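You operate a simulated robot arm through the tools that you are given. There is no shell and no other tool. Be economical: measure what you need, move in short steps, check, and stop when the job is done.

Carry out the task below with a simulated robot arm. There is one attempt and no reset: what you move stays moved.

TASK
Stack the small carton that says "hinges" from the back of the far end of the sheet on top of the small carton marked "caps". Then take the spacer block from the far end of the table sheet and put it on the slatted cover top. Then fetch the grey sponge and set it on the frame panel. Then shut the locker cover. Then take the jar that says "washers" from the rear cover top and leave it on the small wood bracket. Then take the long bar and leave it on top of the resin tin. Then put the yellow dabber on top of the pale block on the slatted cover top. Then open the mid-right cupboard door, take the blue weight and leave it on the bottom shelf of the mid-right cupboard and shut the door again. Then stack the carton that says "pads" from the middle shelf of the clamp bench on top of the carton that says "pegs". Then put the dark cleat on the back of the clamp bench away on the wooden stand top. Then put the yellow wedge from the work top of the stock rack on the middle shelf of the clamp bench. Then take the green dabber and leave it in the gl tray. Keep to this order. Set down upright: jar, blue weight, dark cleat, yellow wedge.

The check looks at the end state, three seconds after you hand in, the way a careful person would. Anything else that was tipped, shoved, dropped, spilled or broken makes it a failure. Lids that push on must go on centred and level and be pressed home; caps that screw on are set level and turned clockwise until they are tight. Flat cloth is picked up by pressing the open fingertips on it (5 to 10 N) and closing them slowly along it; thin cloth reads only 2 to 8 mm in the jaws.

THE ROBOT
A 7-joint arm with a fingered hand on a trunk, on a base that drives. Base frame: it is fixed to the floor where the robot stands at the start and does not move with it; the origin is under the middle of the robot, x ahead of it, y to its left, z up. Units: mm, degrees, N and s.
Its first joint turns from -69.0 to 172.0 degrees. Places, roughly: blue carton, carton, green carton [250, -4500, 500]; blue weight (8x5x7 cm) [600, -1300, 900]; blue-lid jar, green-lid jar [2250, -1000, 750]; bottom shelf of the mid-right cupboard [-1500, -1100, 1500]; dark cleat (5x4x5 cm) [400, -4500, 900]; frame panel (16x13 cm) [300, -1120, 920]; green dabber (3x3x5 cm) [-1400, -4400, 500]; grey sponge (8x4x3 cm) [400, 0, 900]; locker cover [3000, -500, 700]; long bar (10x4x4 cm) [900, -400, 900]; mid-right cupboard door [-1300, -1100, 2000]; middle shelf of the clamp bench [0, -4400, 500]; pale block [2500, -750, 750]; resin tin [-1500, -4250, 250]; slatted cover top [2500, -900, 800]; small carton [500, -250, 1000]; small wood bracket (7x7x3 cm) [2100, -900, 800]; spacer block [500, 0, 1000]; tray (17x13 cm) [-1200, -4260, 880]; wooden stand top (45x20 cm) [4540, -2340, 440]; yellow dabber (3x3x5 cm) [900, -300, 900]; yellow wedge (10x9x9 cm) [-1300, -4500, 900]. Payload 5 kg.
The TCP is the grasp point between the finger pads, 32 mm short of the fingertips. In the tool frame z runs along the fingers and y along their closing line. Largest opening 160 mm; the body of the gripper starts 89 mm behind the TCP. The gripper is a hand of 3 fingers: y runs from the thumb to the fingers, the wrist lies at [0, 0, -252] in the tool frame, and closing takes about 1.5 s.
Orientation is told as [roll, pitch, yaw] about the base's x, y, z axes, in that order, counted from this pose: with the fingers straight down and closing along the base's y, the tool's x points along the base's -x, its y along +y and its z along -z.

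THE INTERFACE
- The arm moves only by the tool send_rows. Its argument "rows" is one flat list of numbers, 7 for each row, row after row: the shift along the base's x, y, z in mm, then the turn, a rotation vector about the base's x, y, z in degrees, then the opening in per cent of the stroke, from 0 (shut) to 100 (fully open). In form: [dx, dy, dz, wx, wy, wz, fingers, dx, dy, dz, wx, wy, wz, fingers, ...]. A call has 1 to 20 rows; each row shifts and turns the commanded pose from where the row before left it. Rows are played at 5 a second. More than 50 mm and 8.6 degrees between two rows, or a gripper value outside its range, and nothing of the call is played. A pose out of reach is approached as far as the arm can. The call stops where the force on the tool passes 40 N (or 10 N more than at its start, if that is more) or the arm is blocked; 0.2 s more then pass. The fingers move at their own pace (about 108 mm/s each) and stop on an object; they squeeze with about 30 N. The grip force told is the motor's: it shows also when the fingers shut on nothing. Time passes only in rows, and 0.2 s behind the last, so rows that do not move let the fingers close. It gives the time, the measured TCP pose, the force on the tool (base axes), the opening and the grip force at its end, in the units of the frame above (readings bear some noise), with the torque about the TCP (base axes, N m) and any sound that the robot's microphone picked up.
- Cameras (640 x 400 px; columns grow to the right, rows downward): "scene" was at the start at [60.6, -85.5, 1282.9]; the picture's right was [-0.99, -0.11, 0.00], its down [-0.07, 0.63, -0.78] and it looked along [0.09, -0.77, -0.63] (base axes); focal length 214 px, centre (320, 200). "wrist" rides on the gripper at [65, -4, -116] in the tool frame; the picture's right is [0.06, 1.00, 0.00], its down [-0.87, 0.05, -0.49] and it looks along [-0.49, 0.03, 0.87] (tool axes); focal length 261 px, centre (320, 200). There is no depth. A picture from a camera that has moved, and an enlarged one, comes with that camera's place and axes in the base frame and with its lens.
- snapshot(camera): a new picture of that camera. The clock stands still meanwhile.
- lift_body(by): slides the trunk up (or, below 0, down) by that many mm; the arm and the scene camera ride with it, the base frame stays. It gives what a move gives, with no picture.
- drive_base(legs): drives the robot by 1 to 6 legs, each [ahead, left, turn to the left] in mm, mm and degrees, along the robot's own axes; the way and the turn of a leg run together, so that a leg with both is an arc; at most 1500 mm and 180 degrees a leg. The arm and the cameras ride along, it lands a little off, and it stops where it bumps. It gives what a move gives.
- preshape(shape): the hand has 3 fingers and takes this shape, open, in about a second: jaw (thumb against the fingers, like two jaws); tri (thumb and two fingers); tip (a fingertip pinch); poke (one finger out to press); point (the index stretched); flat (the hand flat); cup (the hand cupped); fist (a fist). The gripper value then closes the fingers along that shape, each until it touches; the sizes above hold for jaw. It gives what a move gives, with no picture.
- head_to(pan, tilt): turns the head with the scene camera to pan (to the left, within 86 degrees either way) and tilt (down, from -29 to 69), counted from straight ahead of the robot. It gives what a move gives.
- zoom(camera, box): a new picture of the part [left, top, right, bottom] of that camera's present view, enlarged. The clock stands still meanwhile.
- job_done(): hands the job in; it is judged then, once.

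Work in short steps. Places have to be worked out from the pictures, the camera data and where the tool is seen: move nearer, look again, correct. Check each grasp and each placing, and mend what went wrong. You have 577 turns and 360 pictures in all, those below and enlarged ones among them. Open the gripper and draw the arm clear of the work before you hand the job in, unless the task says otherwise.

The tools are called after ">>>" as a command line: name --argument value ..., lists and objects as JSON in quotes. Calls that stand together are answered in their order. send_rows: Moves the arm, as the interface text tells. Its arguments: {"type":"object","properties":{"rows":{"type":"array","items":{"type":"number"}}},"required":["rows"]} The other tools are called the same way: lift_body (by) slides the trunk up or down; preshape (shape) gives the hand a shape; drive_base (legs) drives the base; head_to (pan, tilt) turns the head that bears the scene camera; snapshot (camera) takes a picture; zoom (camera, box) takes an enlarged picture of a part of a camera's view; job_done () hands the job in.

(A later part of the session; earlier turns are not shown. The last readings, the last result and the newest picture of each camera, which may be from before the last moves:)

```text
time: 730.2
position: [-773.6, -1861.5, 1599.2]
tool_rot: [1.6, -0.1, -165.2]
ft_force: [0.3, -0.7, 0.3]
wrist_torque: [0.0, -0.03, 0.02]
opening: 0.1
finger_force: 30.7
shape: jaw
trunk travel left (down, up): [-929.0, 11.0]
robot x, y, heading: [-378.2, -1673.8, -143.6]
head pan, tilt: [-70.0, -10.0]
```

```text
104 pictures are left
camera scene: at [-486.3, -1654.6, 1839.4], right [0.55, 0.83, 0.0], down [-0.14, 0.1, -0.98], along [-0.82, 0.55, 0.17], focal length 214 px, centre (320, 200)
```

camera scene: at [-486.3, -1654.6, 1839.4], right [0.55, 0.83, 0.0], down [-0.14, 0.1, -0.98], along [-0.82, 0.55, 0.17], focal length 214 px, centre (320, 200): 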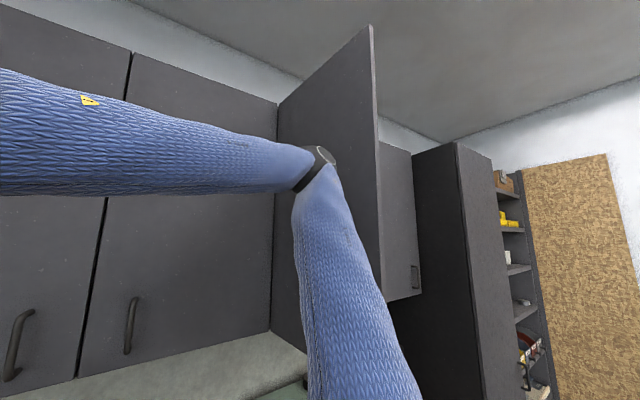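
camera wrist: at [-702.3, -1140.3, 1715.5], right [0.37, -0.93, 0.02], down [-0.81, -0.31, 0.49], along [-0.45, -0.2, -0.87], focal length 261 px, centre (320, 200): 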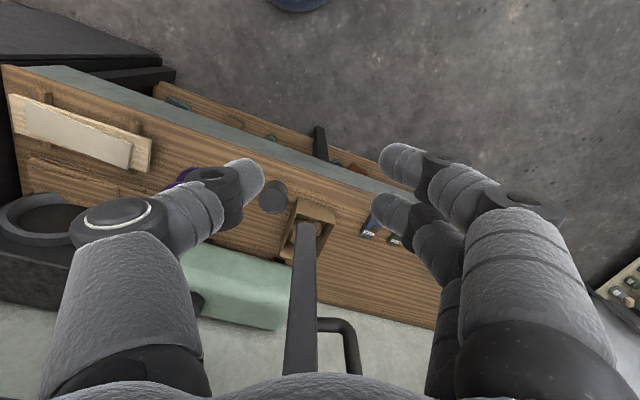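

I swing the hand to the door's outer face near its tip.

>>> send_rows --rows '[-8, 45, 0, 0, 0, -6, 0, -8, 45, 0, 0, 0, -6, 0, -8, 45, 0, 0, 0, -6, 0, -8, 45, 0, 0, 0, -6, 0, -8, 45, 0, 0, 0, -6, 0, -10, 45, 0, 0, 0, -6, 0, -10, 45, 0, 0, 0, 0, 0, -10, 45, 0, 0, 0, 0, 0, -10, 40, 0, 0, 0, 0, 0, 0, 0, 0, 0, 0, 0, 0]'

>>> snapshot --camera "scene"

```text
time: 732.4
position: [-848.2, -1509.8, 1602.2]
tool_rot: [1.6, -0.1, 163.2]
ft_force: [0.0, 0.8, -0.3]
wrist_torque: [-0.01, -0.01, 0.01]
opening: 0.0
finger_force: 30.1
shape: jaw
out of reach, approached as far as the arm can: row 5, 6, 7
trunk travel left (down, up): [-929.0, 11.0]
robot x, y, heading: [-379.7, -1673.8, -143.5]
head pan, tilt: [-70.0, -10.0]
```

```text
103 pictures are left
camera scene: at [-483.7, -1654.8, 1839.7], right [0.55, 0.83, 0.0], down [-0.15, 0.1, -0.98], along [-0.82, 0.55, 0.17], focal length 214 px, centre (320, 200)
```

scene: 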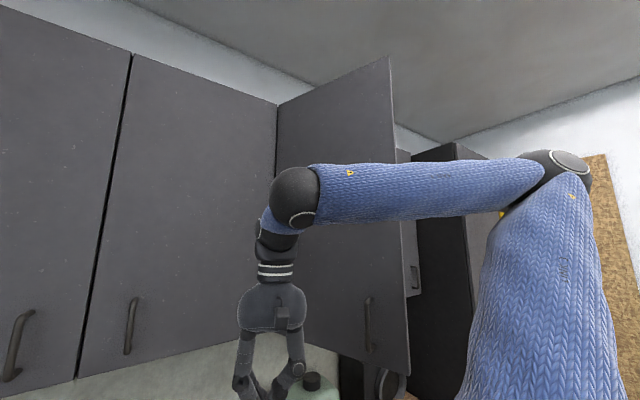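

The door is already swinging. I keep pushing with the hand along its arc.

>>> send_rows --rows '[-15, 42, 0, 0, 0, 0, 0, -15, 42, 0, 0, 0, 0, 0, -15, 42, 0, 0, 0, 0, 0, -20, 42, 0, 0, 0, 0, 0, -20, 42, 0, 0, 0, 0, 0, -25, 40, 0, 0, 0, 0, 0, -25, 40, 0, 0, 0, 0, 0, -25, 40, 0, 0, 0, 0, 0, 0, 0, 0, 0, 0, 0, 0]'

>>> snapshot --camera "scene"

```text
time: 734.4
position: [-1011.3, -1183.0, 1601.7]
tool_rot: [1.7, -0.2, 163.3]
ft_force: [0.4, -0.7, -0.2]
wrist_torque: [0.03, 0.04, -0.02]
opening: 0.0
finger_force: 30.0
shape: jaw
trunk travel left (down, up): [-929.0, 11.0]
robot x, y, heading: [-375.0, -1671.8, -143.5]
head pan, tilt: [-70.0, -10.0]
```

```text
102 pictures are left
camera scene: at [-485.0, -1655.0, 1839.6], right [0.55, 0.83, 0.0], down [-0.14, 0.1, -0.98], along [-0.82, 0.55, 0.17], focal length 214 px, centre (320, 200)
```

scene: 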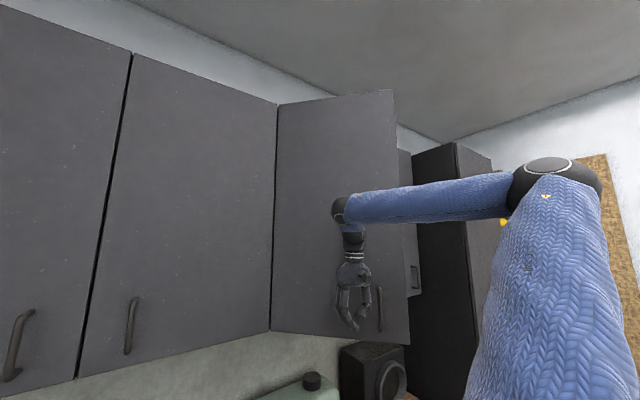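

>>> send_rows --rows '[-35, 20, 0, 0, 0, 0, 0, -35, 20, 0, 0, 0, 0, 0, -35, 15, 0, 0, 0, 0, 0, -30, 10, 0, 0, 0, 0, 0, 0, 0, 0, 0, 0, 0, 0]'

>>> snapshot --camera "scene"

```text
time: 735.6
position: [-1144.3, -1119.1, 1601.3]
tool_rot: [1.6, -0.1, 163.3]
ft_force: [-0.2, 1.0, -0.3]
wrist_torque: [-0.01, 0.04, -0.01]
opening: 0.0
finger_force: 29.6
shape: jaw
trunk travel left (down, up): [-929.0, 11.0]
robot x, y, heading: [-379.2, -1673.7, -143.8]
head pan, tilt: [-70.0, -10.0]
```

```text
101 pictures are left
camera scene: at [-484.1, -1654.3, 1839.7], right [0.55, 0.83, 0.0], down [-0.15, 0.1, -0.98], along [-0.82, 0.55, 0.17], focal length 214 px, centre (320, 200)
```

scene: 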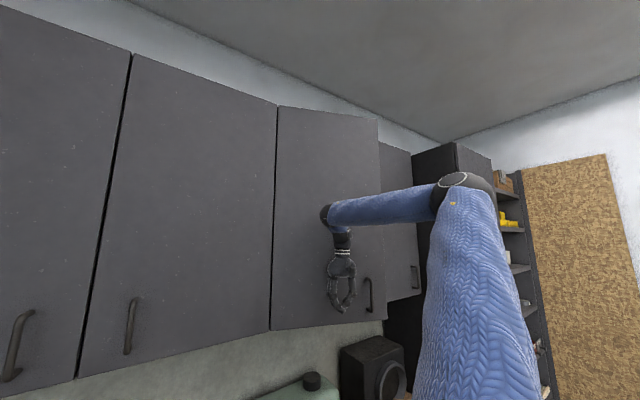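

Retreat slightly, move the base +y, then push the last part.

>>> send_rows --rows '[40, -30, 0, 0, 0, 0, 0, 40, -30, 0, 0, 0, 0, 0, 0, 0, 0, 0, 0, 0, 0]'

>>> drive_base --legs '[[-148, -202, 0]]'

>>> send_rows --rows '[-30, 0, 0, 0, 0, 0, 0, -30, 0, 0, 0, 0, 0, 0, -30, 0, 0, 0, 0, 0, 0, -25, 0, 0, 0, 0, 0, 0, -20, 0, 0, 0, 0, 0, 0, 0, 0, 0, 0, 0, 0, 0]'

>>> head_to --pan -55 --tilt 5

>>> snapshot --camera "scene"

```text
time: 736.4
position: [-1070.3, -1178.3, 1600.4]
tool_rot: [1.6, 0.2, 163.1]
ft_force: [-1.2, -0.9, -0.1]
wrist_torque: [-0.03, -0.08, -0.03]
opening: 0.0
finger_force: 29.8
shape: jaw
trunk travel left (down, up): [-929.0, 11.0]
robot x, y, heading: [-376.3, -1677.3, -143.9]
head pan, tilt: [-70.0, -10.0]
```

```text
time: 738.2
position: [-1066.1, -931.8, 1600.4]
tool_rot: [1.5, -0.1, 163.1]
ft_force: [0.1, -0.2, 0.8]
wrist_torque: [0.01, 0.01, 0.0]
opening: 0.0
finger_force: 30.4
shape: jaw
trunk travel left (down, up): [-929.0, 11.0]
robot x, y, heading: [-382.0, -1424.5, -143.7]
head pan, tilt: [-70.0, -10.0]
```

```text
time: 739.6
position: [-1198.2, -932.4, 1601.3]
tool_rot: [1.7, -0.2, 163.2]
ft_force: [1.0, -0.3, 0.3]
wrist_torque: [-0.01, 0.03, -0.03]
opening: 0.0
finger_force: 30.4
shape: jaw
trunk travel left (down, up): [-929.0, 11.0]
robot x, y, heading: [-377.6, -1427.5, -143.5]
head pan, tilt: [-70.0, -10.0]
```

```text
time: 740.3
position: [-1200.5, -933.0, 1601.2]
tool_rot: [1.5, 0.0, 163.1]
ft_force: [0.0, 0.8, 0.2]
wrist_torque: [0.0, 0.02, 0.0]
opening: 0.0
finger_force: 29.6
shape: jaw
trunk travel left (down, up): [-929.0, 11.0]
robot x, y, heading: [-376.5, -1426.9, -143.8]
head pan, tilt: [-55.0, 5.0]
```

```text
100 pictures are left
camera scene: at [-504.6, -1425.6, 1816.4], right [0.32, 0.95, 0.0], down [0.08, -0.03, -1.0], along [-0.94, 0.32, -0.09], focal length 214 px, centre (320, 200)
```

scene: 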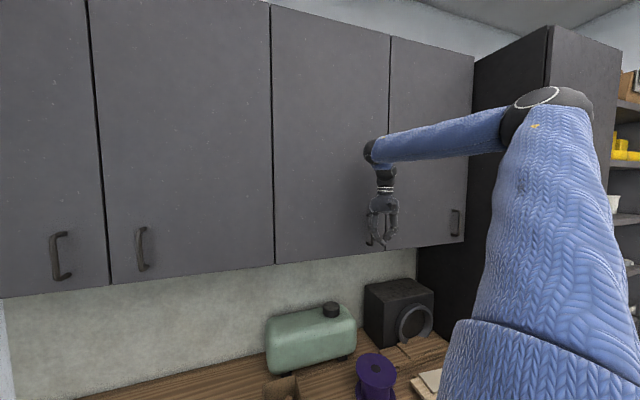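

Nearly closed. Push gently at the handle until it stops.

>>> send_rows --rows '[-15, 0, 0, 0, 0, 0, 0, -12, 0, 0, 0, 0, 0, 0, -10, 0, 0, 0, 0, 0, 0, -8, 0, 0, 0, 0, 0, 0, -6, 0, 0, 0, 0, 0, 0, -5, 0, 0, 0, 0, 0, 0, -5, 0, 0, 0, 0, 0, 0, 0, 0, 0, 0, 0, 0, 0]'

>>> snapshot --camera "scene"

```text
time: 741.2
position: [-1227.6, -934.4, 1601.3]
tool_rot: [1.4, 0.5, 162.8]
ft_force: [39.4, -8.6, -0.3]
wrist_torque: [-0.04, -0.35, 0.63]
opening: 0.0
finger_force: 30.3
shape: jaw
trunk travel left (down, up): [-929.0, 11.0]
robot x, y, heading: [-376.9, -1426.6, -143.6]
head pan, tilt: [-55.0, 5.0]
stopped in row 4: the force on the tool passed its limit (the readings are from after the stop); the commanded pose is now the measured one
```

```text
99 pictures are left
camera scene: at [-498.2, -1427.7, 1816.9], right [0.32, 0.95, 0.0], down [0.08, -0.03, -1.0], along [-0.94, 0.32, -0.08], focal length 214 px, centre (320, 200)
```

scene: 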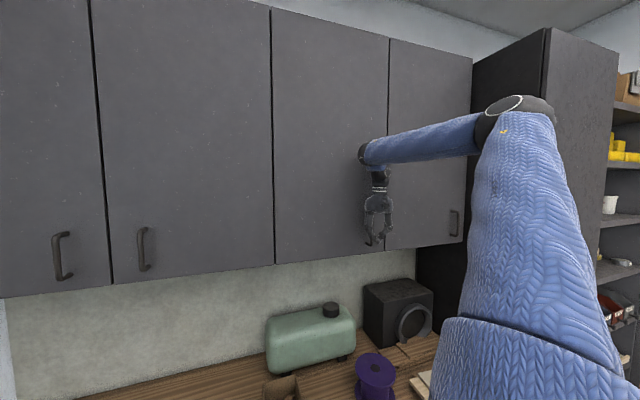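

Looks flush. Retreat and verify with a zoom.

>>> send_rows --rows '[30, 0, 0, 0, 0, 0, 0, 45, 0, 0, 0, 0, 0, 0, 45, 0, 0, 0, 0, 0, 0, 45, -20, 0, 0, 0, 0, 0, 45, -20, 0, 0, 0, 0, 0, 45, -20, 0, 0, 0, 0, 0, 45, -20, 0, 0, 0, 0, 0]'

>>> zoom --camera "scene" --box '[250, 0, 490, 280]'

```text
time: 742.8
position: [-944.9, -1019.4, 1587.2]
tool_rot: [1.6, 0.6, 162.9]
ft_force: [-0.1, -0.4, 0.6]
wrist_torque: [0.0, -0.01, 0.02]
opening: 0.0
finger_force: 29.8
shape: jaw
out of reach, approached as far as the arm can: row 7
trunk travel left (down, up): [-929.0, 11.0]
robot x, y, heading: [-380.8, -1427.4, -144.0]
head pan, tilt: [-55.0, 5.0]
```

```text
1.43 times, centred on (370, 140) of scene
camera zoom: at [-502.6, -1425.0, 1816.4], right [0.32, 0.95, 0.0], down [0.08, -0.03, -1.0], along [-0.94, 0.32, -0.09], focal length 306 px, centre (249, 286)
```

zoom: 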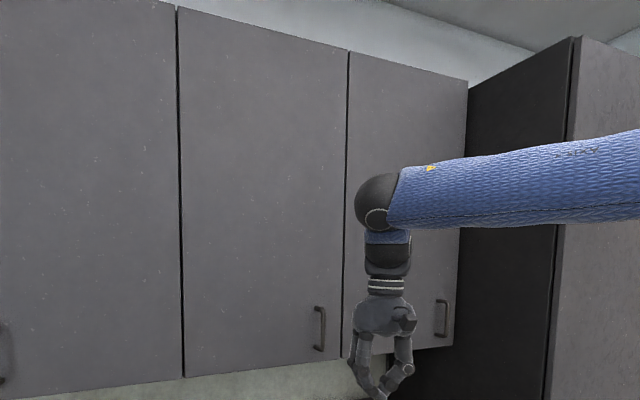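

Door shut. Next: cartons on the clamp bench's middle shelf. I lower the trunk somewhat, drive down the aisle, and face the clamp bench.

>>> lift_body --by -400

>>> drive_base --legs '[[882, 1213, 0], [0, 0, 94], [698, 132, 0]]'

>>> lift_body --by -300

>>> head_to --pan -35 --tilt 20

>>> snapshot --camera "scene"

```text
time: 746.6
position: [-946.0, -1019.5, 1186.8]
tool_rot: [1.7, 0.4, 163.0]
ft_force: [-0.4, 0.0, 0.7]
wrist_torque: [-0.03, -0.01, 0.03]
opening: 0.0
finger_force: 30.1
shape: jaw
trunk travel left (down, up): [-529.0, 411.0]
robot x, y, heading: [-377.8, -1428.5, -143.9]
head pan, tilt: [-55.0, 5.0]
```

```text
time: 761.6
position: [-143.9, -3967.6, 1185.2]
tool_rot: [1.5, 0.5, -101.3]
ft_force: [-0.6, 0.9, 0.5]
wrist_torque: [0.02, 0.04, 0.0]
opening: 0.2
finger_force: 30.0
shape: jaw
trunk travel left (down, up): [-529.0, 411.0]
robot x, y, heading: [206.5, -3363.2, -48.2]
head pan, tilt: [-55.0, 5.0]
```

```text
time: 764.6
position: [-142.8, -3969.0, 886.3]
tool_rot: [1.6, 0.4, -101.3]
ft_force: [0.7, -0.2, 0.3]
wrist_torque: [0.01, -0.01, -0.02]
opening: 0.0
finger_force: 30.0
shape: jaw
trunk travel left (down, up): [-229.0, 711.0]
robot x, y, heading: [206.5, -3362.1, -48.1]
head pan, tilt: [-55.0, 5.0]
```

```text
time: 765.4
position: [-142.6, -3969.8, 885.8]
tool_rot: [1.6, 0.4, -101.4]
ft_force: [-0.8, -0.4, 0.6]
wrist_torque: [0.01, 0.01, 0.0]
opening: 0.1
finger_force: 29.8
shape: jaw
trunk travel left (down, up): [-229.0, 711.0]
robot x, y, heading: [205.0, -3359.0, -48.0]
head pan, tilt: [-35.0, 20.0]
```

```text
97 pictures are left
camera scene: at [248.8, -3491.3, 1092.0], right [-0.99, -0.12, 0.0], down [-0.04, 0.34, -0.94], along [0.11, -0.93, -0.34], focal length 214 px, centre (320, 200)
```

scene: 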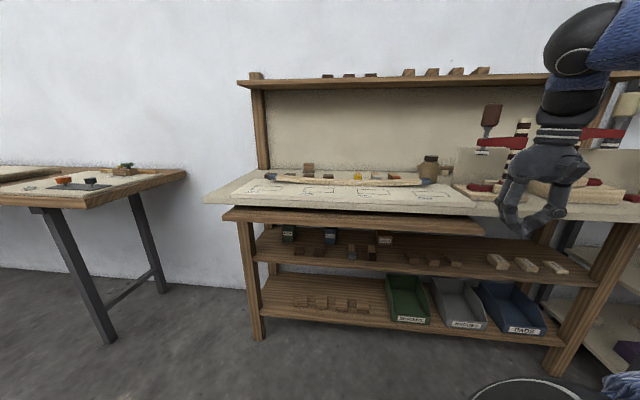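

>>> zoom --camera "scene" --box '[240, 190, 440, 315]'

>>> zoom --camera "scene" --box '[230, 140, 470, 215]'

```text
3.20 times, centred on (340, 252) of scene
camera zoom: at [248.8, -3491.3, 1092.0], right [-0.99, -0.12, 0.0], down [-0.04, 0.34, -0.94], along [0.11, -0.93, -0.34], focal length 686 px, centre (256, 32)
```

zoom: 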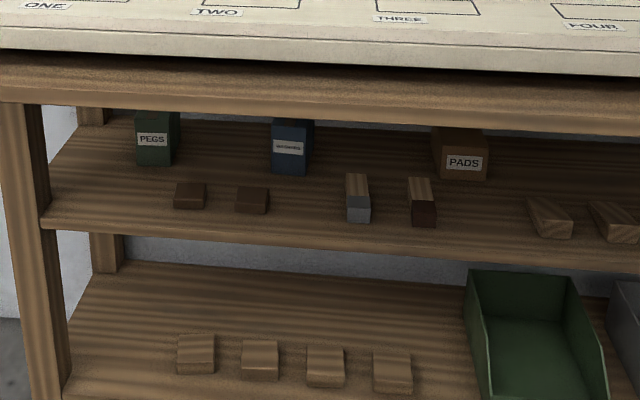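

```text
2.67 times, centred on (350, 178) of scene
camera zoom: at [248.8, -3491.3, 1092.0], right [-0.99, -0.12, 0.0], down [-0.04, 0.34, -0.94], along [0.11, -0.93, -0.34], focal length 572 px, centre (240, 260)
```

zoom: 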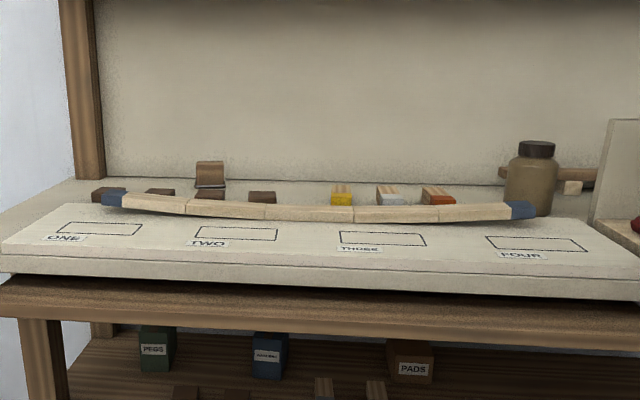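

Second viewpoint for triangulation: lower the trunk 200.

>>> lift_body --by -200

>>> zoom --camera "scene" --box '[240, 130, 440, 255]'

```text
time: 767.6
position: [-144.3, -3969.3, 686.4]
tool_rot: [1.6, 0.4, -101.3]
ft_force: [-0.6, 0.0, 0.0]
wrist_torque: [-0.02, -0.01, 0.0]
opening: 0.0
finger_force: 30.2
shape: jaw
trunk travel left (down, up): [-29.0, 911.0]
robot x, y, heading: [200.8, -3358.7, -47.9]
head pan, tilt: [-35.0, 20.0]
```

```text
3.20 times, centred on (340, 192) of scene
camera zoom: at [248.9, -3491.2, 892.1], right [-0.99, -0.12, 0.0], down [-0.04, 0.34, -0.94], along [0.11, -0.93, -0.34], focal length 686 px, centre (256, 224)
```

zoom: 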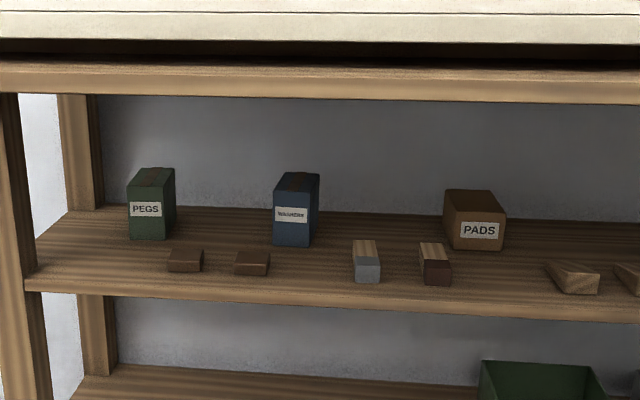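

PADS carton ≈ front (43,-4420), 76×146×43 on shelf z≈528; PEGS ≈ front (521,-4403), 51×80×88 tall. I back the base 200 mm and set the hand nearly horizontal pointing -y.

>>> drive_base --legs '[[-149, 134, 0]]'

>>> send_rows --rows '[30, -36, 0, -1.6, 0, 4, 40, 30, -36, 0, 0, 0, 4, 50, 30, -36, 0, 0, 0, 3, 60, 30, -36, 0, -8.5, 0, 0, 65, 30, -36, 0, -8.5, 0, 0, 65, 30, -36, 0, -8.5, 0, 0, 65, 0, -20, 0, -8.5, 0, 0, 65, 0, 0, 0, -8.5, 0, 0, 65, 0, 0, 0, -8.5, 0, 0, 65, 0, 0, 0, -8.5, 0, 0, 65, 0, 0, 0, -8.5, 0, 0, 65, 0, 0, 0, -8.5, 0, 0, 65, 0, 0, 0, 0, 0, 0, 65]'

>>> snapshot --camera "wrist"

>>> snapshot --camera "scene"

```text
time: 769.2
position: [-143.5, -3768.3, 686.3]
tool_rot: [1.6, 0.5, -101.3]
ft_force: [-0.2, -0.1, 0.3]
wrist_torque: [0.02, -0.01, -0.01]
opening: 0.0
finger_force: 30.1
shape: jaw
trunk travel left (down, up): [-29.0, 911.0]
robot x, y, heading: [202.8, -3162.5, -48.0]
head pan, tilt: [-35.0, 20.0]
```

```text
time: 772.0
position: [36.8, -4004.6, 686.1]
tool_rot: [3.1, -74.9, -91.2]
ft_force: [-0.2, -0.6, 1.1]
wrist_torque: [0.02, 0.0, -0.03]
opening: 103.8
finger_force: 0.0
shape: jaw
trunk travel left (down, up): [-29.0, 911.0]
robot x, y, heading: [203.0, -3159.6, -48.0]
head pan, tilt: [-35.0, 20.0]
```

```text
93 pictures are left
camera wrist: at [30.2, -3876.2, 651.4], right [1.0, 0.05, -0.05], down [0.03, 0.25, 0.97], along [0.06, -0.97, 0.25], focal length 261 px, centre (320, 200)
```

wrist: 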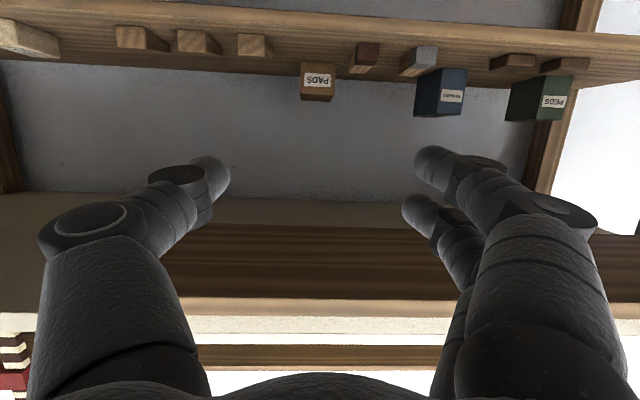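

```text
92 pictures are left
camera scene: at [249.6, -3291.0, 892.0], right [-0.99, -0.12, 0.0], down [-0.04, 0.34, -0.94], along [0.11, -0.93, -0.34], focal length 214 px, centre (320, 200)
```

scene: 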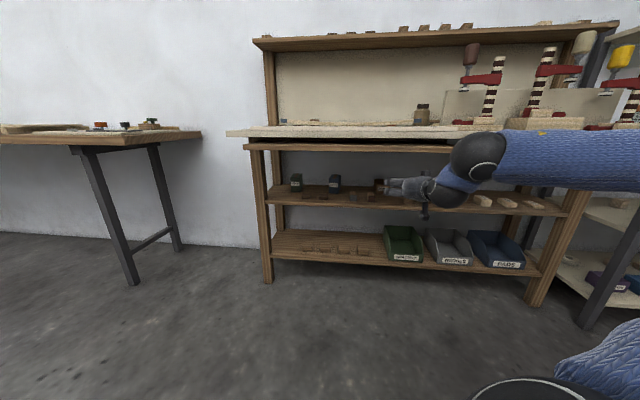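

>>> zoom --camera "wrist" --box '[240, 20, 440, 130]'

```text
3.20 times, centred on (340, 75) of wrist
camera zoom: at [30.2, -3876.2, 651.4], right [1.0, 0.05, -0.05], down [0.03, 0.25, 0.97], along [0.06, -0.97, 0.25], focal length 834 px, centre (256, 600)
```

zoom: 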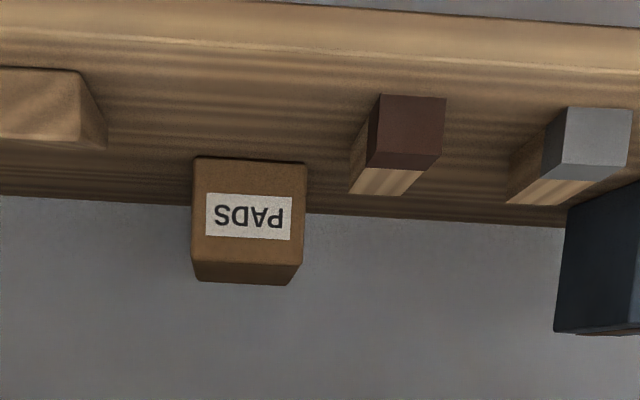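

PADS: front y≈-4396, x≈47, 66 wide, 56 tall, ~100 deep. I lower to z≈605, bring the base forward, pass over the small bits, and look.

>>> send_rows --rows '[5, 0, -40, 0, 0, 0, 58, 5, 0, -40, 0, 0, 0, 58, 0, 0, 0, 0, 0, 0, 58]'

>>> drive_base --legs '[[149, -134, 0]]'

>>> snapshot --camera "wrist"

```text
time: 772.8
position: [44.4, -4023.7, 607.5]
tool_rot: [3.3, -77.6, -91.5]
ft_force: [0.9, -0.3, -3.1]
wrist_torque: [-0.3, 0.02, -0.06]
opening: 93.2
finger_force: 0.1
shape: jaw
out of reach, approached as far as the arm can: row 1, 2
trunk travel left (down, up): [-29.0, 911.0]
robot x, y, heading: [204.5, -3159.4, -47.9]
head pan, tilt: [-35.0, 20.0]
```

```text
time: 774.4
position: [45.2, -4224.8, 608.4]
tool_rot: [3.4, -77.7, -91.5]
ft_force: [-0.3, -0.6, 0.3]
wrist_torque: [0.02, 0.0, -0.02]
opening: 92.7
finger_force: 0.0
shape: jaw
trunk travel left (down, up): [-29.0, 911.0]
robot x, y, heading: [202.4, -3359.0, -48.0]
head pan, tilt: [-35.0, 20.0]
```

```text
90 pictures are left
camera wrist: at [37.9, -4097.8, 567.7], right [1.0, 0.04, -0.05], down [0.03, 0.3, 0.95], along [0.06, -0.95, 0.29], focal length 261 px, centre (320, 200)
```

wrist: 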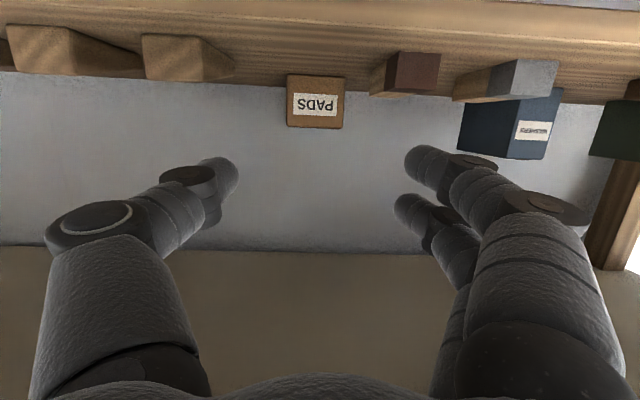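

Vertical clearance at PEGS will need a nearly horizontal hand, so first I'll grasp PADS at 65° tilt, pull it to the shelf front, then regrasp flatter. Set tilt 65° and advance over the bits.

>>> send_rows --rows '[0, -20, 0, 6.5, 0, 0, 58, 0, -25, 0, 6.5, 0, 0, 58, 0, -30, 0, 0, 0, 0, 58, 1, -30, 0, 0, 0, 0, 58, 1, -5, -15, 0, 0, 0, 58, 0, -5, -15, 0, 0, 0, 58, 0, 0, -8, 0, 0, 0, 58, 0, 0, 0, 0, 0, 0, 58]'

>>> snapshot --camera "wrist"

```text
time: 776.4
position: [54.6, -4286.1, 566.3]
tool_rot: [2.0, -63.9, -88.5]
ft_force: [0.1, -0.1, 0.3]
wrist_torque: [0.02, -0.04, 0.04]
opening: 93.1
finger_force: 0.1
shape: jaw
trunk travel left (down, up): [-29.0, 911.0]
robot x, y, heading: [202.1, -3334.5, -48.2]
head pan, tilt: [-35.0, 20.0]
stopped in row 8: the arm was blocked; the commanded pose is now the measured one
```

```text
89 pictures are left
camera wrist: at [44.1, -4154.1, 556.3], right [1.0, 0.09, -0.04], down [0.03, 0.06, 1.0], along [0.09, -0.99, 0.06], focal length 261 px, centre (320, 200)
```

wrist: 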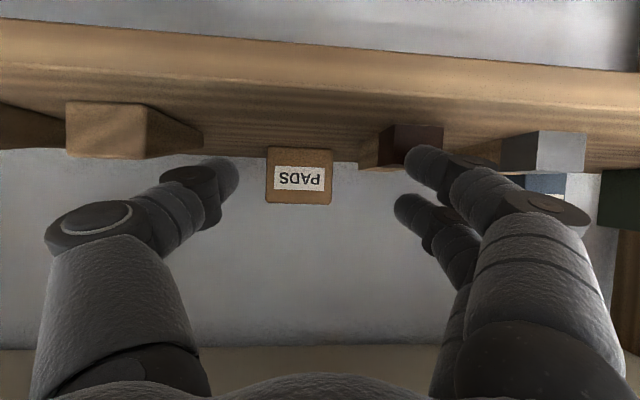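

The arm got blocked (probably forearm against the bench front). I look from the scene camera.

>>> snapshot --camera "scene"

```text
88 pictures are left
camera scene: at [246.8, -3459.3, 891.8], right [-0.99, -0.12, 0.0], down [-0.04, 0.33, -0.94], along [0.11, -0.94, -0.34], focal length 214 px, centre (320, 200)
```

scene: 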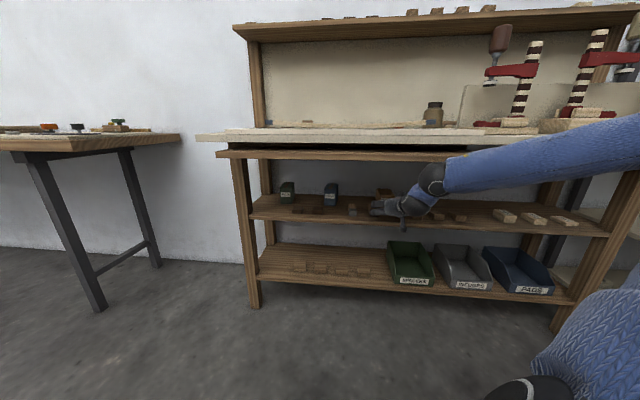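

The forearm slopes up near the bench front. Working from farther back (arm more extended, flatter) should help: I back the base 170 mm and re-extend.

>>> drive_base --legs '[[-126, 114, 0]]'

>>> send_rows --rows '[0, -30, 25, 0, 0, -1, 58, 0, -40, 15, 0, 0, -1, 58, 0, -45, 0, 0, 0, 0, 58, -2, -40, 0, 0, 0, 0, 58, -2, -35, 0, 0, 0, 0, 58, 0, 0, 0, 0, 0, 0, 58]'

>>> snapshot --camera "wrist"

>>> snapshot --camera "scene"

```text
time: 777.8
position: [59.5, -4124.0, 562.3]
tool_rot: [2.2, -63.8, -88.6]
ft_force: [-0.4, 0.4, -0.4]
wrist_torque: [-0.02, 0.03, -0.02]
opening: 92.9
finger_force: 0.1
shape: jaw
trunk travel left (down, up): [-29.0, 911.0]
robot x, y, heading: [206.2, -3163.1, -48.2]
head pan, tilt: [-35.0, 20.0]
```

```text
time: 779.4
position: [76.6, -4279.1, 610.1]
tool_rot: [0.3, -64.6, -86.0]
ft_force: [-0.9, 0.1, -0.2]
wrist_torque: [-0.02, -0.04, 0.0]
opening: 92.9
finger_force: 0.0
shape: jaw
trunk travel left (down, up): [-29.0, 911.0]
robot x, y, heading: [204.8, -3161.1, -48.6]
head pan, tilt: [-35.0, 20.0]
stopped in row 6: the arm was blocked; the commanded pose is now the measured one
```

```text
87 pictures are left
camera wrist: at [62.2, -4147.9, 598.9], right [0.99, 0.1, -0.05], down [0.05, 0.08, 1.0], along [0.1, -0.99, 0.07], focal length 261 px, centre (320, 200)
```

wrist: 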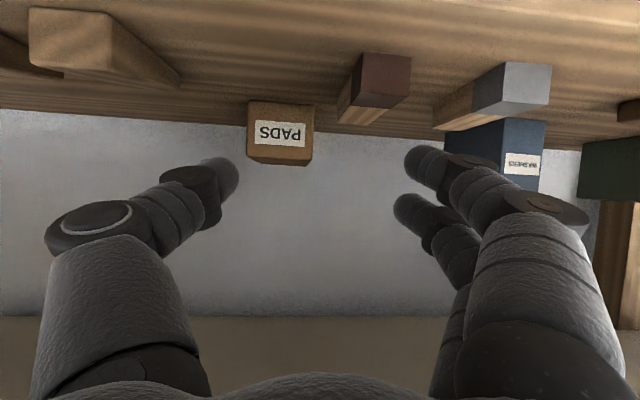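

```text
86 pictures are left
camera scene: at [248.1, -3285.1, 895.8], right [-0.99, -0.11, 0.0], down [-0.04, 0.33, -0.94], along [0.1, -0.94, -0.34], focal length 214 px, centre (320, 200)
```

scene: 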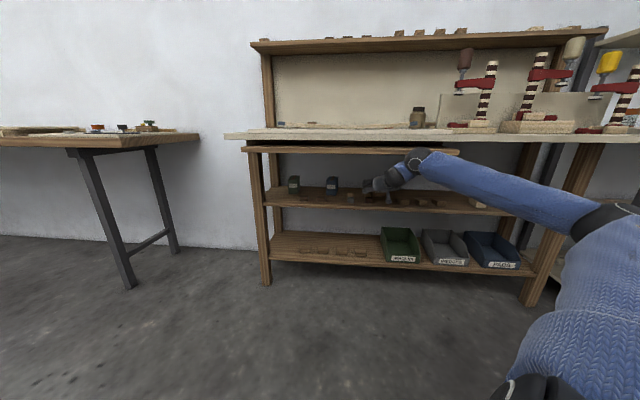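

The wrist ball touches the apron at this tilt. I retreat a little, increase tilt to ~75°, recentre on PADS and pass over the bits at z≈600.

>>> send_rows --rows '[-5, 30, 0, 0, 0, 0, 52, -8, 30, 0, -5, 0, -2, 52, -9, 0, -5, -5, 0, -2, 52, -9, 0, -5, 0, 0, 0, 52, 0, -35, 0, 0, 0, 0, 52, 0, -35, 0, 0, 0, 0, 52, 0, -30, 0, 0, 0, 0, 52, 0, 0, 0, 0, 0, 0, 52]'

>>> snapshot --camera "wrist"

```text
time: 781.2
position: [42.7, -4327.9, 587.0]
tool_rot: [-0.6, -74.0, -89.5]
ft_force: [-0.1, 0.4, 0.3]
wrist_torque: [-0.04, 0.02, 0.01]
opening: 83.5
finger_force: 0.1
shape: jaw
trunk travel left (down, up): [-29.0, 911.0]
robot x, y, heading: [203.0, -3159.9, -48.6]
head pan, tilt: [-35.0, 20.0]
```

```text
85 pictures are left
camera wrist: at [39.2, -4199.1, 553.7], right [1.0, 0.02, -0.06], down [0.06, 0.23, 0.97], along [0.03, -0.97, 0.23], focal length 261 px, centre (320, 200)
```

wrist: 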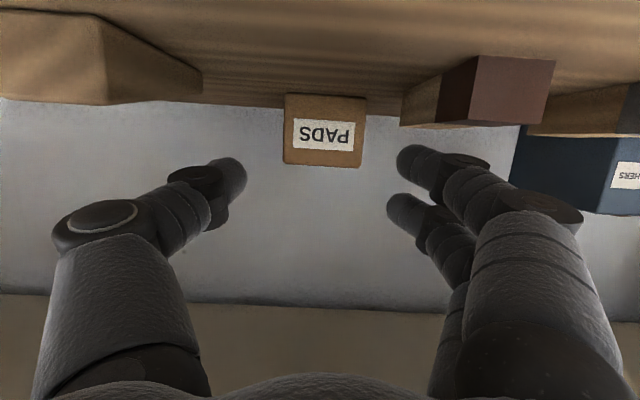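

Aligned. Lower to z≈567, advance to the carton's front 28 mm, and close.

>>> send_rows --rows '[2, -15, -11, 0, 0, 0, 52, 1, -25, -9, 0, 0, 0, 52, 0, -24, 0, 0, 0, 0, 52, 0, 0, 0, 0, 0, 0, 30, 0, 0, 0, 0, 0, 0, 30, 0, 0, 0, 0, 0, 0, 30, 0, 0, 0, 0, 0, 0, 30]'

>>> snapshot --camera "wrist"

```text
time: 782.8
position: [46.8, -4390.6, 566.6]
tool_rot: [-0.6, -74.0, -89.5]
ft_force: [-2.9, 0.2, 11.4]
wrist_torque: [0.03, -0.58, 0.07]
opening: 47.8
finger_force: 0.1
shape: jaw
trunk travel left (down, up): [-29.0, 911.0]
robot x, y, heading: [203.1, -3162.4, -48.4]
head pan, tilt: [-35.0, 20.0]
```

```text
84 pictures are left
camera wrist: at [42.7, -4261.7, 535.0], right [1.0, 0.02, -0.06], down [0.06, 0.23, 0.97], along [0.03, -0.97, 0.23], focal length 261 px, centre (320, 200)
```

wrist: 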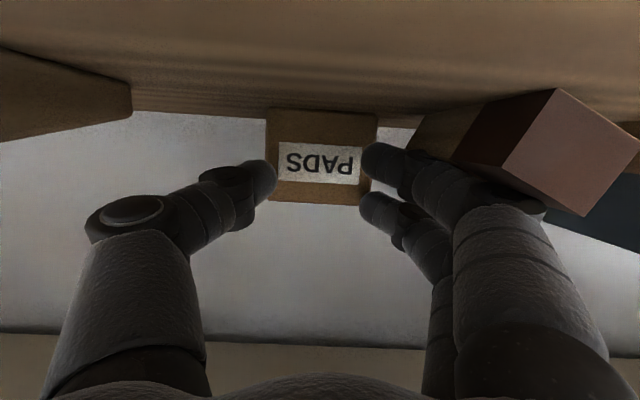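

A small brown bit on the right appears to have been touched. I raise and retreat to check it.

>>> send_rows --rows '[0, 0, 6, 0, 0, 0, 45, 0, 4, 8, 0, 0, 0, 52, 0, 20, 6, 0, 0, 0, 52, 0, 0, 0, 0, 0, 0, 52]'

>>> snapshot --camera "wrist"

>>> zoom --camera "scene" --box '[260, 140, 480, 270]'

```text
time: 783.8
position: [46.5, -4367.0, 586.0]
tool_rot: [-0.6, -74.0, -89.4]
ft_force: [-0.3, 0.4, -0.5]
wrist_torque: [0.03, -0.02, -0.03]
opening: 82.5
finger_force: 0.0
shape: jaw
trunk travel left (down, up): [-29.0, 911.0]
robot x, y, heading: [202.2, -3162.8, -48.3]
head pan, tilt: [-35.0, 20.0]
```

```text
83 pictures are left
camera wrist: at [42.8, -4238.4, 553.6], right [1.0, 0.02, -0.06], down [0.06, 0.23, 0.97], along [0.03, -0.97, 0.23], focal length 261 px, centre (320, 200)
```

wrist: 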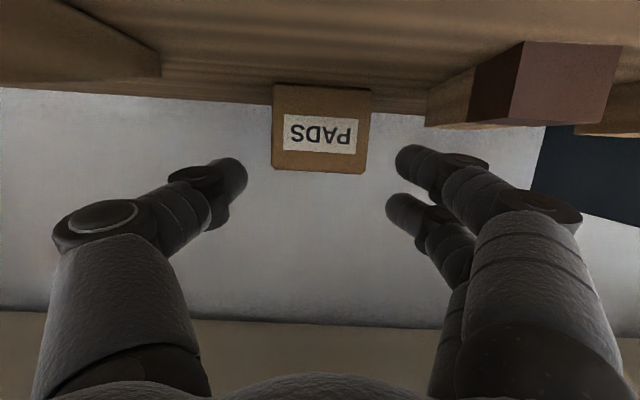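

```text
2.91 times, centred on (370, 205) of scene
camera zoom: at [248.3, -3292.4, 891.9], right [-0.99, -0.11, 0.0], down [-0.04, 0.34, -0.94], along [0.11, -0.93, -0.34], focal length 624 px, centre (174, 186)
```

zoom: 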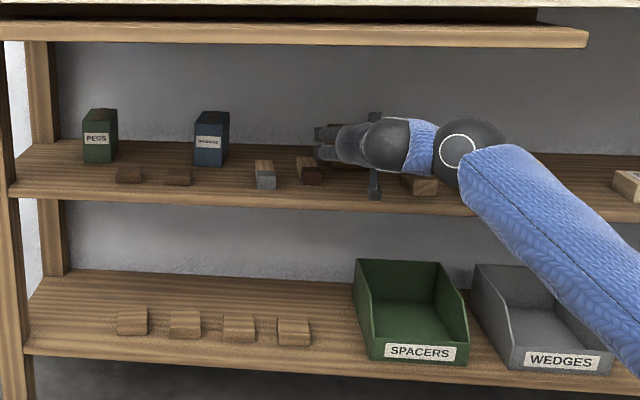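

The bit lies flat again. I grip higher (TCP z≈585) to keep clear of it.

>>> send_rows --rows '[0, -14, 0, 0, 0, 0, 52, 0, -13, -1, 0, 0, 0, 52, 0, 0, 0, 0, 0, 0, 25, 0, 0, 0, 0, 0, 0, 15, 0, 0, 0, 0, 0, 0, 15, 0, 0, 0, 0, 0, 0, 15]'

>>> snapshot --camera "wrist"

```text
time: 785.2
position: [46.6, -4393.3, 585.9]
tool_rot: [-0.7, -73.9, -89.3]
ft_force: [0.0, 0.1, 0.0]
wrist_torque: [-0.01, -0.01, 0.0]
opening: 24.7
finger_force: 0.1
shape: jaw
trunk travel left (down, up): [-29.0, 911.0]
robot x, y, heading: [202.0, -3164.5, -48.4]
head pan, tilt: [-35.0, 20.0]
```

```text
81 pictures are left
camera wrist: at [43.2, -4264.7, 552.9], right [1.0, 0.02, -0.06], down [0.06, 0.23, 0.97], along [0.03, -0.97, 0.23], focal length 261 px, centre (320, 200)
```

wrist: 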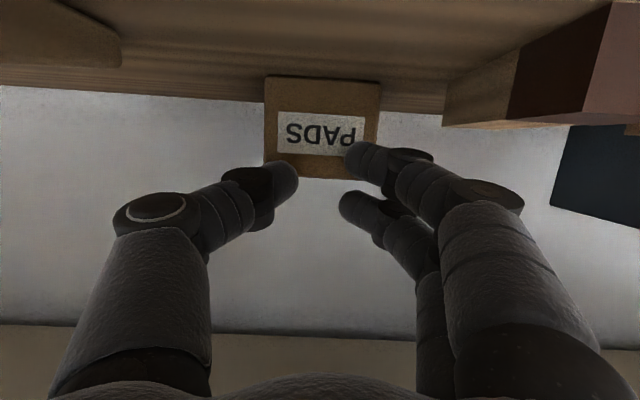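

The fingers closed in front of the face; the carton is ~30 mm farther. Reopen, advance 34 mm, close.

>>> send_rows --rows '[0, 5, 1, 0, 0, 0, 40, 0, 0, 0, 0, 0, 0, 52, 0, 0, 0, 0, 0, 0, 52, 0, -15, 0, 0, 0, 0, 52, 0, -14, 0, 0, 0, 0, 52, 0, -10, 0, 0, 0, 0, 52, 0, 0, 0, 0, 0, 0, 30, 0, 0, 0, 0, 0, 0, 20, 0, 0, 0, 0, 0, 0, 20, 0, 0, 0, 0, 0, 0, 20]'

>>> snapshot --camera "wrist"

```text
time: 787.4
position: [47.0, -4427.5, 587.0]
tool_rot: [-0.5, -74.0, -89.5]
ft_force: [-1.0, -0.1, 3.0]
wrist_torque: [-0.02, -0.01, -0.07]
opening: 41.4
finger_force: 29.5
shape: jaw
trunk travel left (down, up): [-29.0, 911.0]
robot x, y, heading: [206.9, -3161.9, -48.7]
head pan, tilt: [-35.0, 20.0]
```

```text
80 pictures are left
camera wrist: at [42.5, -4298.7, 554.4], right [1.0, 0.02, -0.06], down [0.06, 0.23, 0.97], along [0.03, -0.97, 0.23], focal length 261 px, centre (320, 200)
```

wrist: 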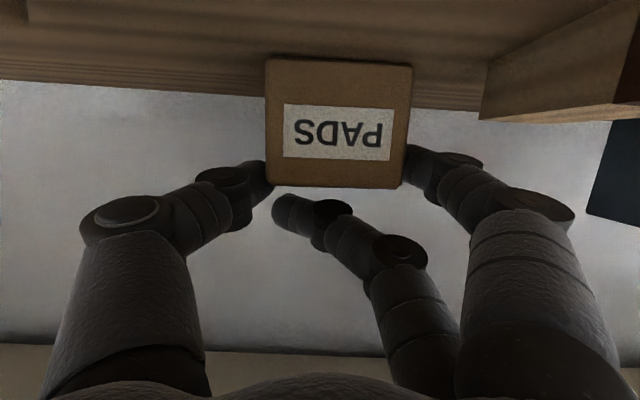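

PADS is gripped (thumb and lower finger on the sides, upper finger over the top). Lift 45 mm and retreat out of the shelf.

>>> send_rows --rows '[0, 0, 10, 0, 0, 0, 15, 0, 0, 15, 0, 0, 0, 15, 0, 0, 15, 0, 0, 0, 15, 0, 30, 3, 0, 0, 0, 15, 0, 40, 0, 0, 0, 0, 15, 0, 40, 0, 0, 0, 0, 15, 0, 40, 0, 0, 0, 0, 15, 0, 30, 0, 0, 0, 0, 15, 0, 0, 0, 0, 0, 0, 15]'

>>> snapshot --camera "wrist"

>>> zoom --camera "scene" --box '[230, 130, 470, 270]'

```text
time: 789.4
position: [47.9, -4250.1, 627.7]
tool_rot: [-0.7, -74.0, -89.5]
ft_force: [0.8, 1.0, -2.7]
wrist_torque: [0.15, 0.0, -0.04]
opening: 41.4
finger_force: 30.8
shape: jaw
trunk travel left (down, up): [-29.0, 911.0]
robot x, y, heading: [203.8, -3159.3, -48.4]
head pan, tilt: [-35.0, 20.0]
```

```text
79 pictures are left
camera wrist: at [44.4, -4120.7, 596.3], right [1.0, 0.02, -0.06], down [0.06, 0.23, 0.97], along [0.03, -0.97, 0.23], focal length 261 px, centre (320, 200)
```

wrist: 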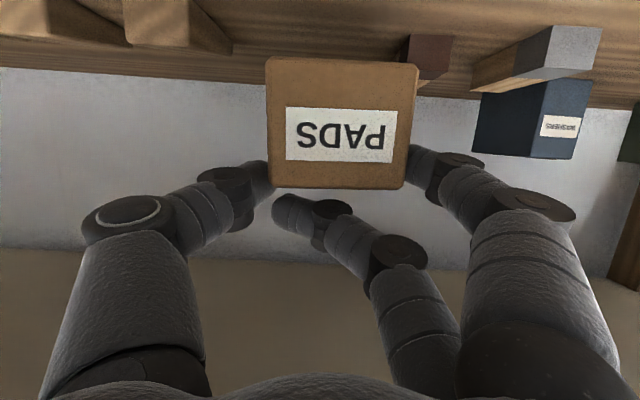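

```text
2.67 times, centred on (350, 200) of scene
camera zoom: at [248.2, -3292.5, 891.9], right [-0.99, -0.11, 0.0], down [-0.04, 0.34, -0.94], along [0.11, -0.93, -0.34], focal length 572 px, centre (240, 200)
```

zoom: 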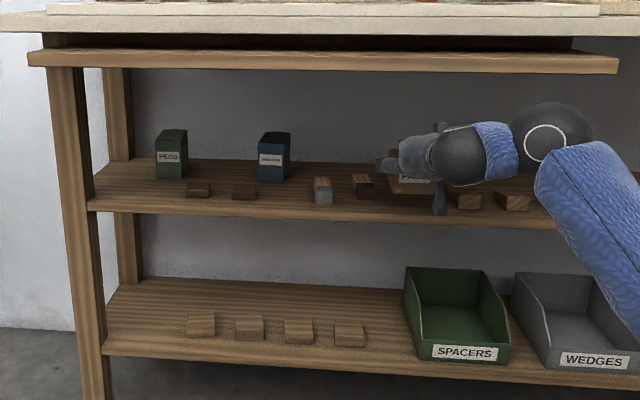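

PADS is held well. I shift the base +x 468 mm to face PEGS.

>>> send_rows --rows '[0, 15, 8, 0, 0, 0, 15, 0, 0, 0, 0, 0, 0, 15]'

>>> drive_base --legs '[[311, 350, 0]]'

>>> snapshot --camera "wrist"

>>> snapshot --camera "scene"

```text
time: 790.0
position: [47.6, -4234.8, 637.0]
tool_rot: [-0.6, -73.9, -89.3]
ft_force: [0.3, -0.3, -3.2]
wrist_torque: [0.11, -0.01, 0.02]
opening: 41.5
finger_force: 29.7
shape: jaw
trunk travel left (down, up): [-29.0, 911.0]
robot x, y, heading: [200.9, -3163.2, -48.5]
head pan, tilt: [-35.0, 20.0]
```

```text
time: 792.9
position: [527.0, -4242.9, 638.1]
tool_rot: [-0.6, -74.0, -89.0]
ft_force: [-0.2, 0.2, -3.3]
wrist_torque: [0.11, 0.0, -0.01]
opening: 41.5
finger_force: 29.9
shape: jaw
trunk travel left (down, up): [-29.0, 911.0]
robot x, y, heading: [675.9, -3168.2, -48.3]
head pan, tilt: [-35.0, 20.0]
```

```text
77 pictures are left
camera wrist: at [522.3, -4113.9, 604.6], right [1.0, 0.02, -0.06], down [0.06, 0.23, 0.97], along [0.04, -0.97, 0.23], focal length 261 px, centre (320, 200)
```

wrist: 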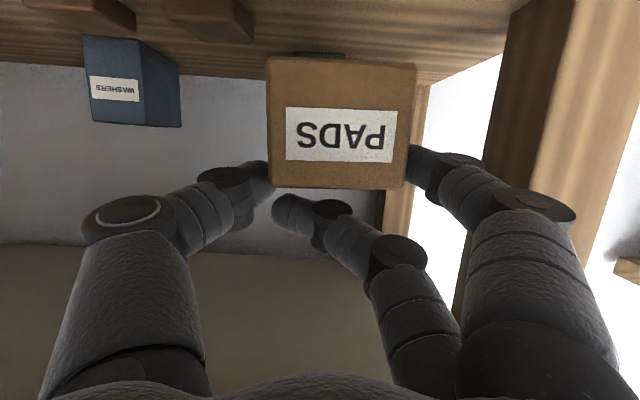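

```text
76 pictures are left
camera scene: at [722.0, -3299.1, 891.9], right [-0.99, -0.12, 0.0], down [-0.04, 0.34, -0.94], along [0.11, -0.93, -0.34], focal length 214 px, centre (320, 200)
```

scene: 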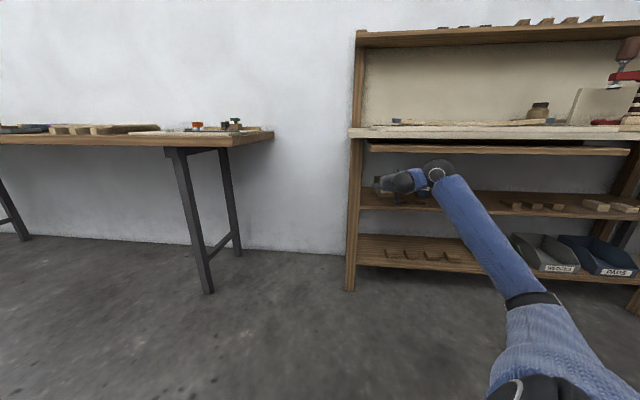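

PEGS is right behind PADS in line. I shift 9 mm in -x, raise to z≈684 with tilt 84° (keeps the wrist below the apron), and insert.

>>> send_rows --rows '[-5, 0, 15, -5, 0, 0, 15, -4, 0, 15, -5, 0, 0, 15, 0, -10, 16, 0, 0, 0, 15, 0, -35, 0, 0, 0, 0, 15, 0, -35, 0, 0, 0, 0, 15, 0, 0, 0, 0, 0, 0, 15]'

>>> snapshot --camera "wrist"

>>> zoom --camera "scene" --box '[340, 120, 520, 260]'

```text
time: 794.3
position: [517.8, -4322.4, 683.8]
tool_rot: [-2.2, -84.0, -87.5]
ft_force: [-0.2, -0.8, -1.8]
wrist_torque: [0.11, 0.01, 0.0]
opening: 41.3
finger_force: 30.3
shape: jaw
trunk travel left (down, up): [-29.0, 911.0]
robot x, y, heading: [677.6, -3168.2, -48.1]
head pan, tilt: [-35.0, 20.0]
```

```text
75 pictures are left
camera wrist: at [513.4, -4200.5, 629.3], right [1.0, 0.01, -0.07], down [0.06, 0.4, 0.92], along [0.04, -0.92, 0.4], focal length 261 px, centre (320, 200)
```

wrist: 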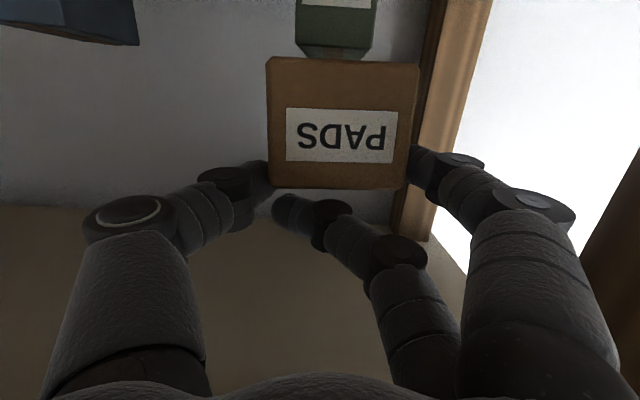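

```text
2.86 times, centred on (430, 190) of scene
camera zoom: at [722.0, -3299.1, 891.9], right [-0.99, -0.12, 0.0], down [-0.04, 0.34, -0.94], along [0.11, -0.93, -0.34], focal length 613 px, centre (6, 229)
```

zoom: 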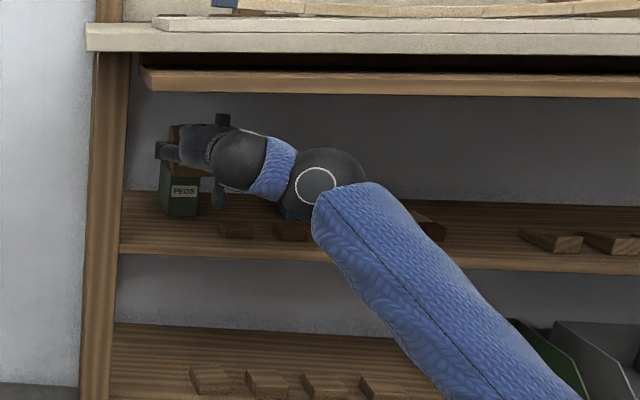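

PEGS top ≈ z 608, x 497–551, y -4477…-4405. PADS is centred on it in x. Insert the remaining 80 mm and check.

>>> send_rows --rows '[0, -30, 0, 0, 0, 0, 15, 0, -30, 0, 0, 0, 0, 15, 0, -18, 0, 0, 0, 0, 15, 0, 0, 0, 0, 0, 0, 15]'

>>> snapshot --camera "wrist"

>>> zoom --camera "scene" --box '[360, 130, 460, 220]'

```text
time: 795.3
position: [516.4, -4400.5, 683.3]
tool_rot: [-2.0, -83.8, -87.7]
ft_force: [0.0, 0.4, -2.8]
wrist_torque: [0.15, 0.01, 0.03]
opening: 41.3
finger_force: 30.2
shape: jaw
trunk travel left (down, up): [-29.0, 911.0]
robot x, y, heading: [678.6, -3167.9, -48.1]
head pan, tilt: [-35.0, 20.0]
```

```text
73 pictures are left
camera wrist: at [512.8, -4278.3, 628.7], right [1.0, 0.01, -0.07], down [0.06, 0.4, 0.92], along [0.04, -0.92, 0.4], focal length 261 px, centre (320, 200)
```

wrist: 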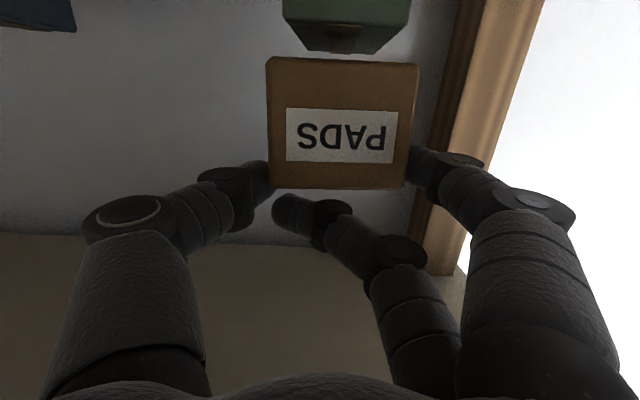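

```text
4.44 times, centred on (410, 175) of scene
camera zoom: at [722.0, -3299.1, 891.9], right [-0.99, -0.12, 0.0], down [-0.04, 0.34, -0.94], along [0.11, -0.93, -0.34], focal length 953 px, centre (-80, 311)
```

zoom: 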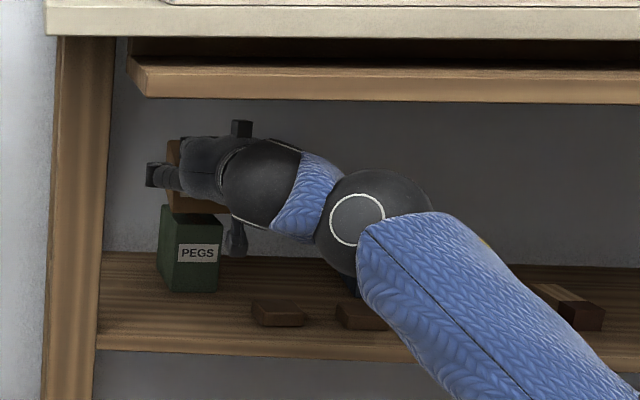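

Positioned over PEGS. Lower until the near edge touches, then flatten a few degrees.

>>> send_rows --rows '[0, 0, -8, 0, 0, 0, 15, 0, 0, -4, 0, 0, 0, 15, 0, 0, -3, 0, 0, 0, 15, 0, 0, 0, 0, 0, 0, 15]'

```text
time: 796.3
position: [517.0, -4400.6, 670.1]
tool_rot: [-1.8, -83.9, -87.9]
ft_force: [0.7, -1.4, 2.0]
wrist_torque: [0.04, -0.15, -0.02]
opening: 41.2
finger_force: 30.1
shape: jaw
trunk travel left (down, up): [-29.0, 911.0]
robot x, y, heading: [678.9, -3166.8, -47.8]
head pan, tilt: [-35.0, 20.0]
```

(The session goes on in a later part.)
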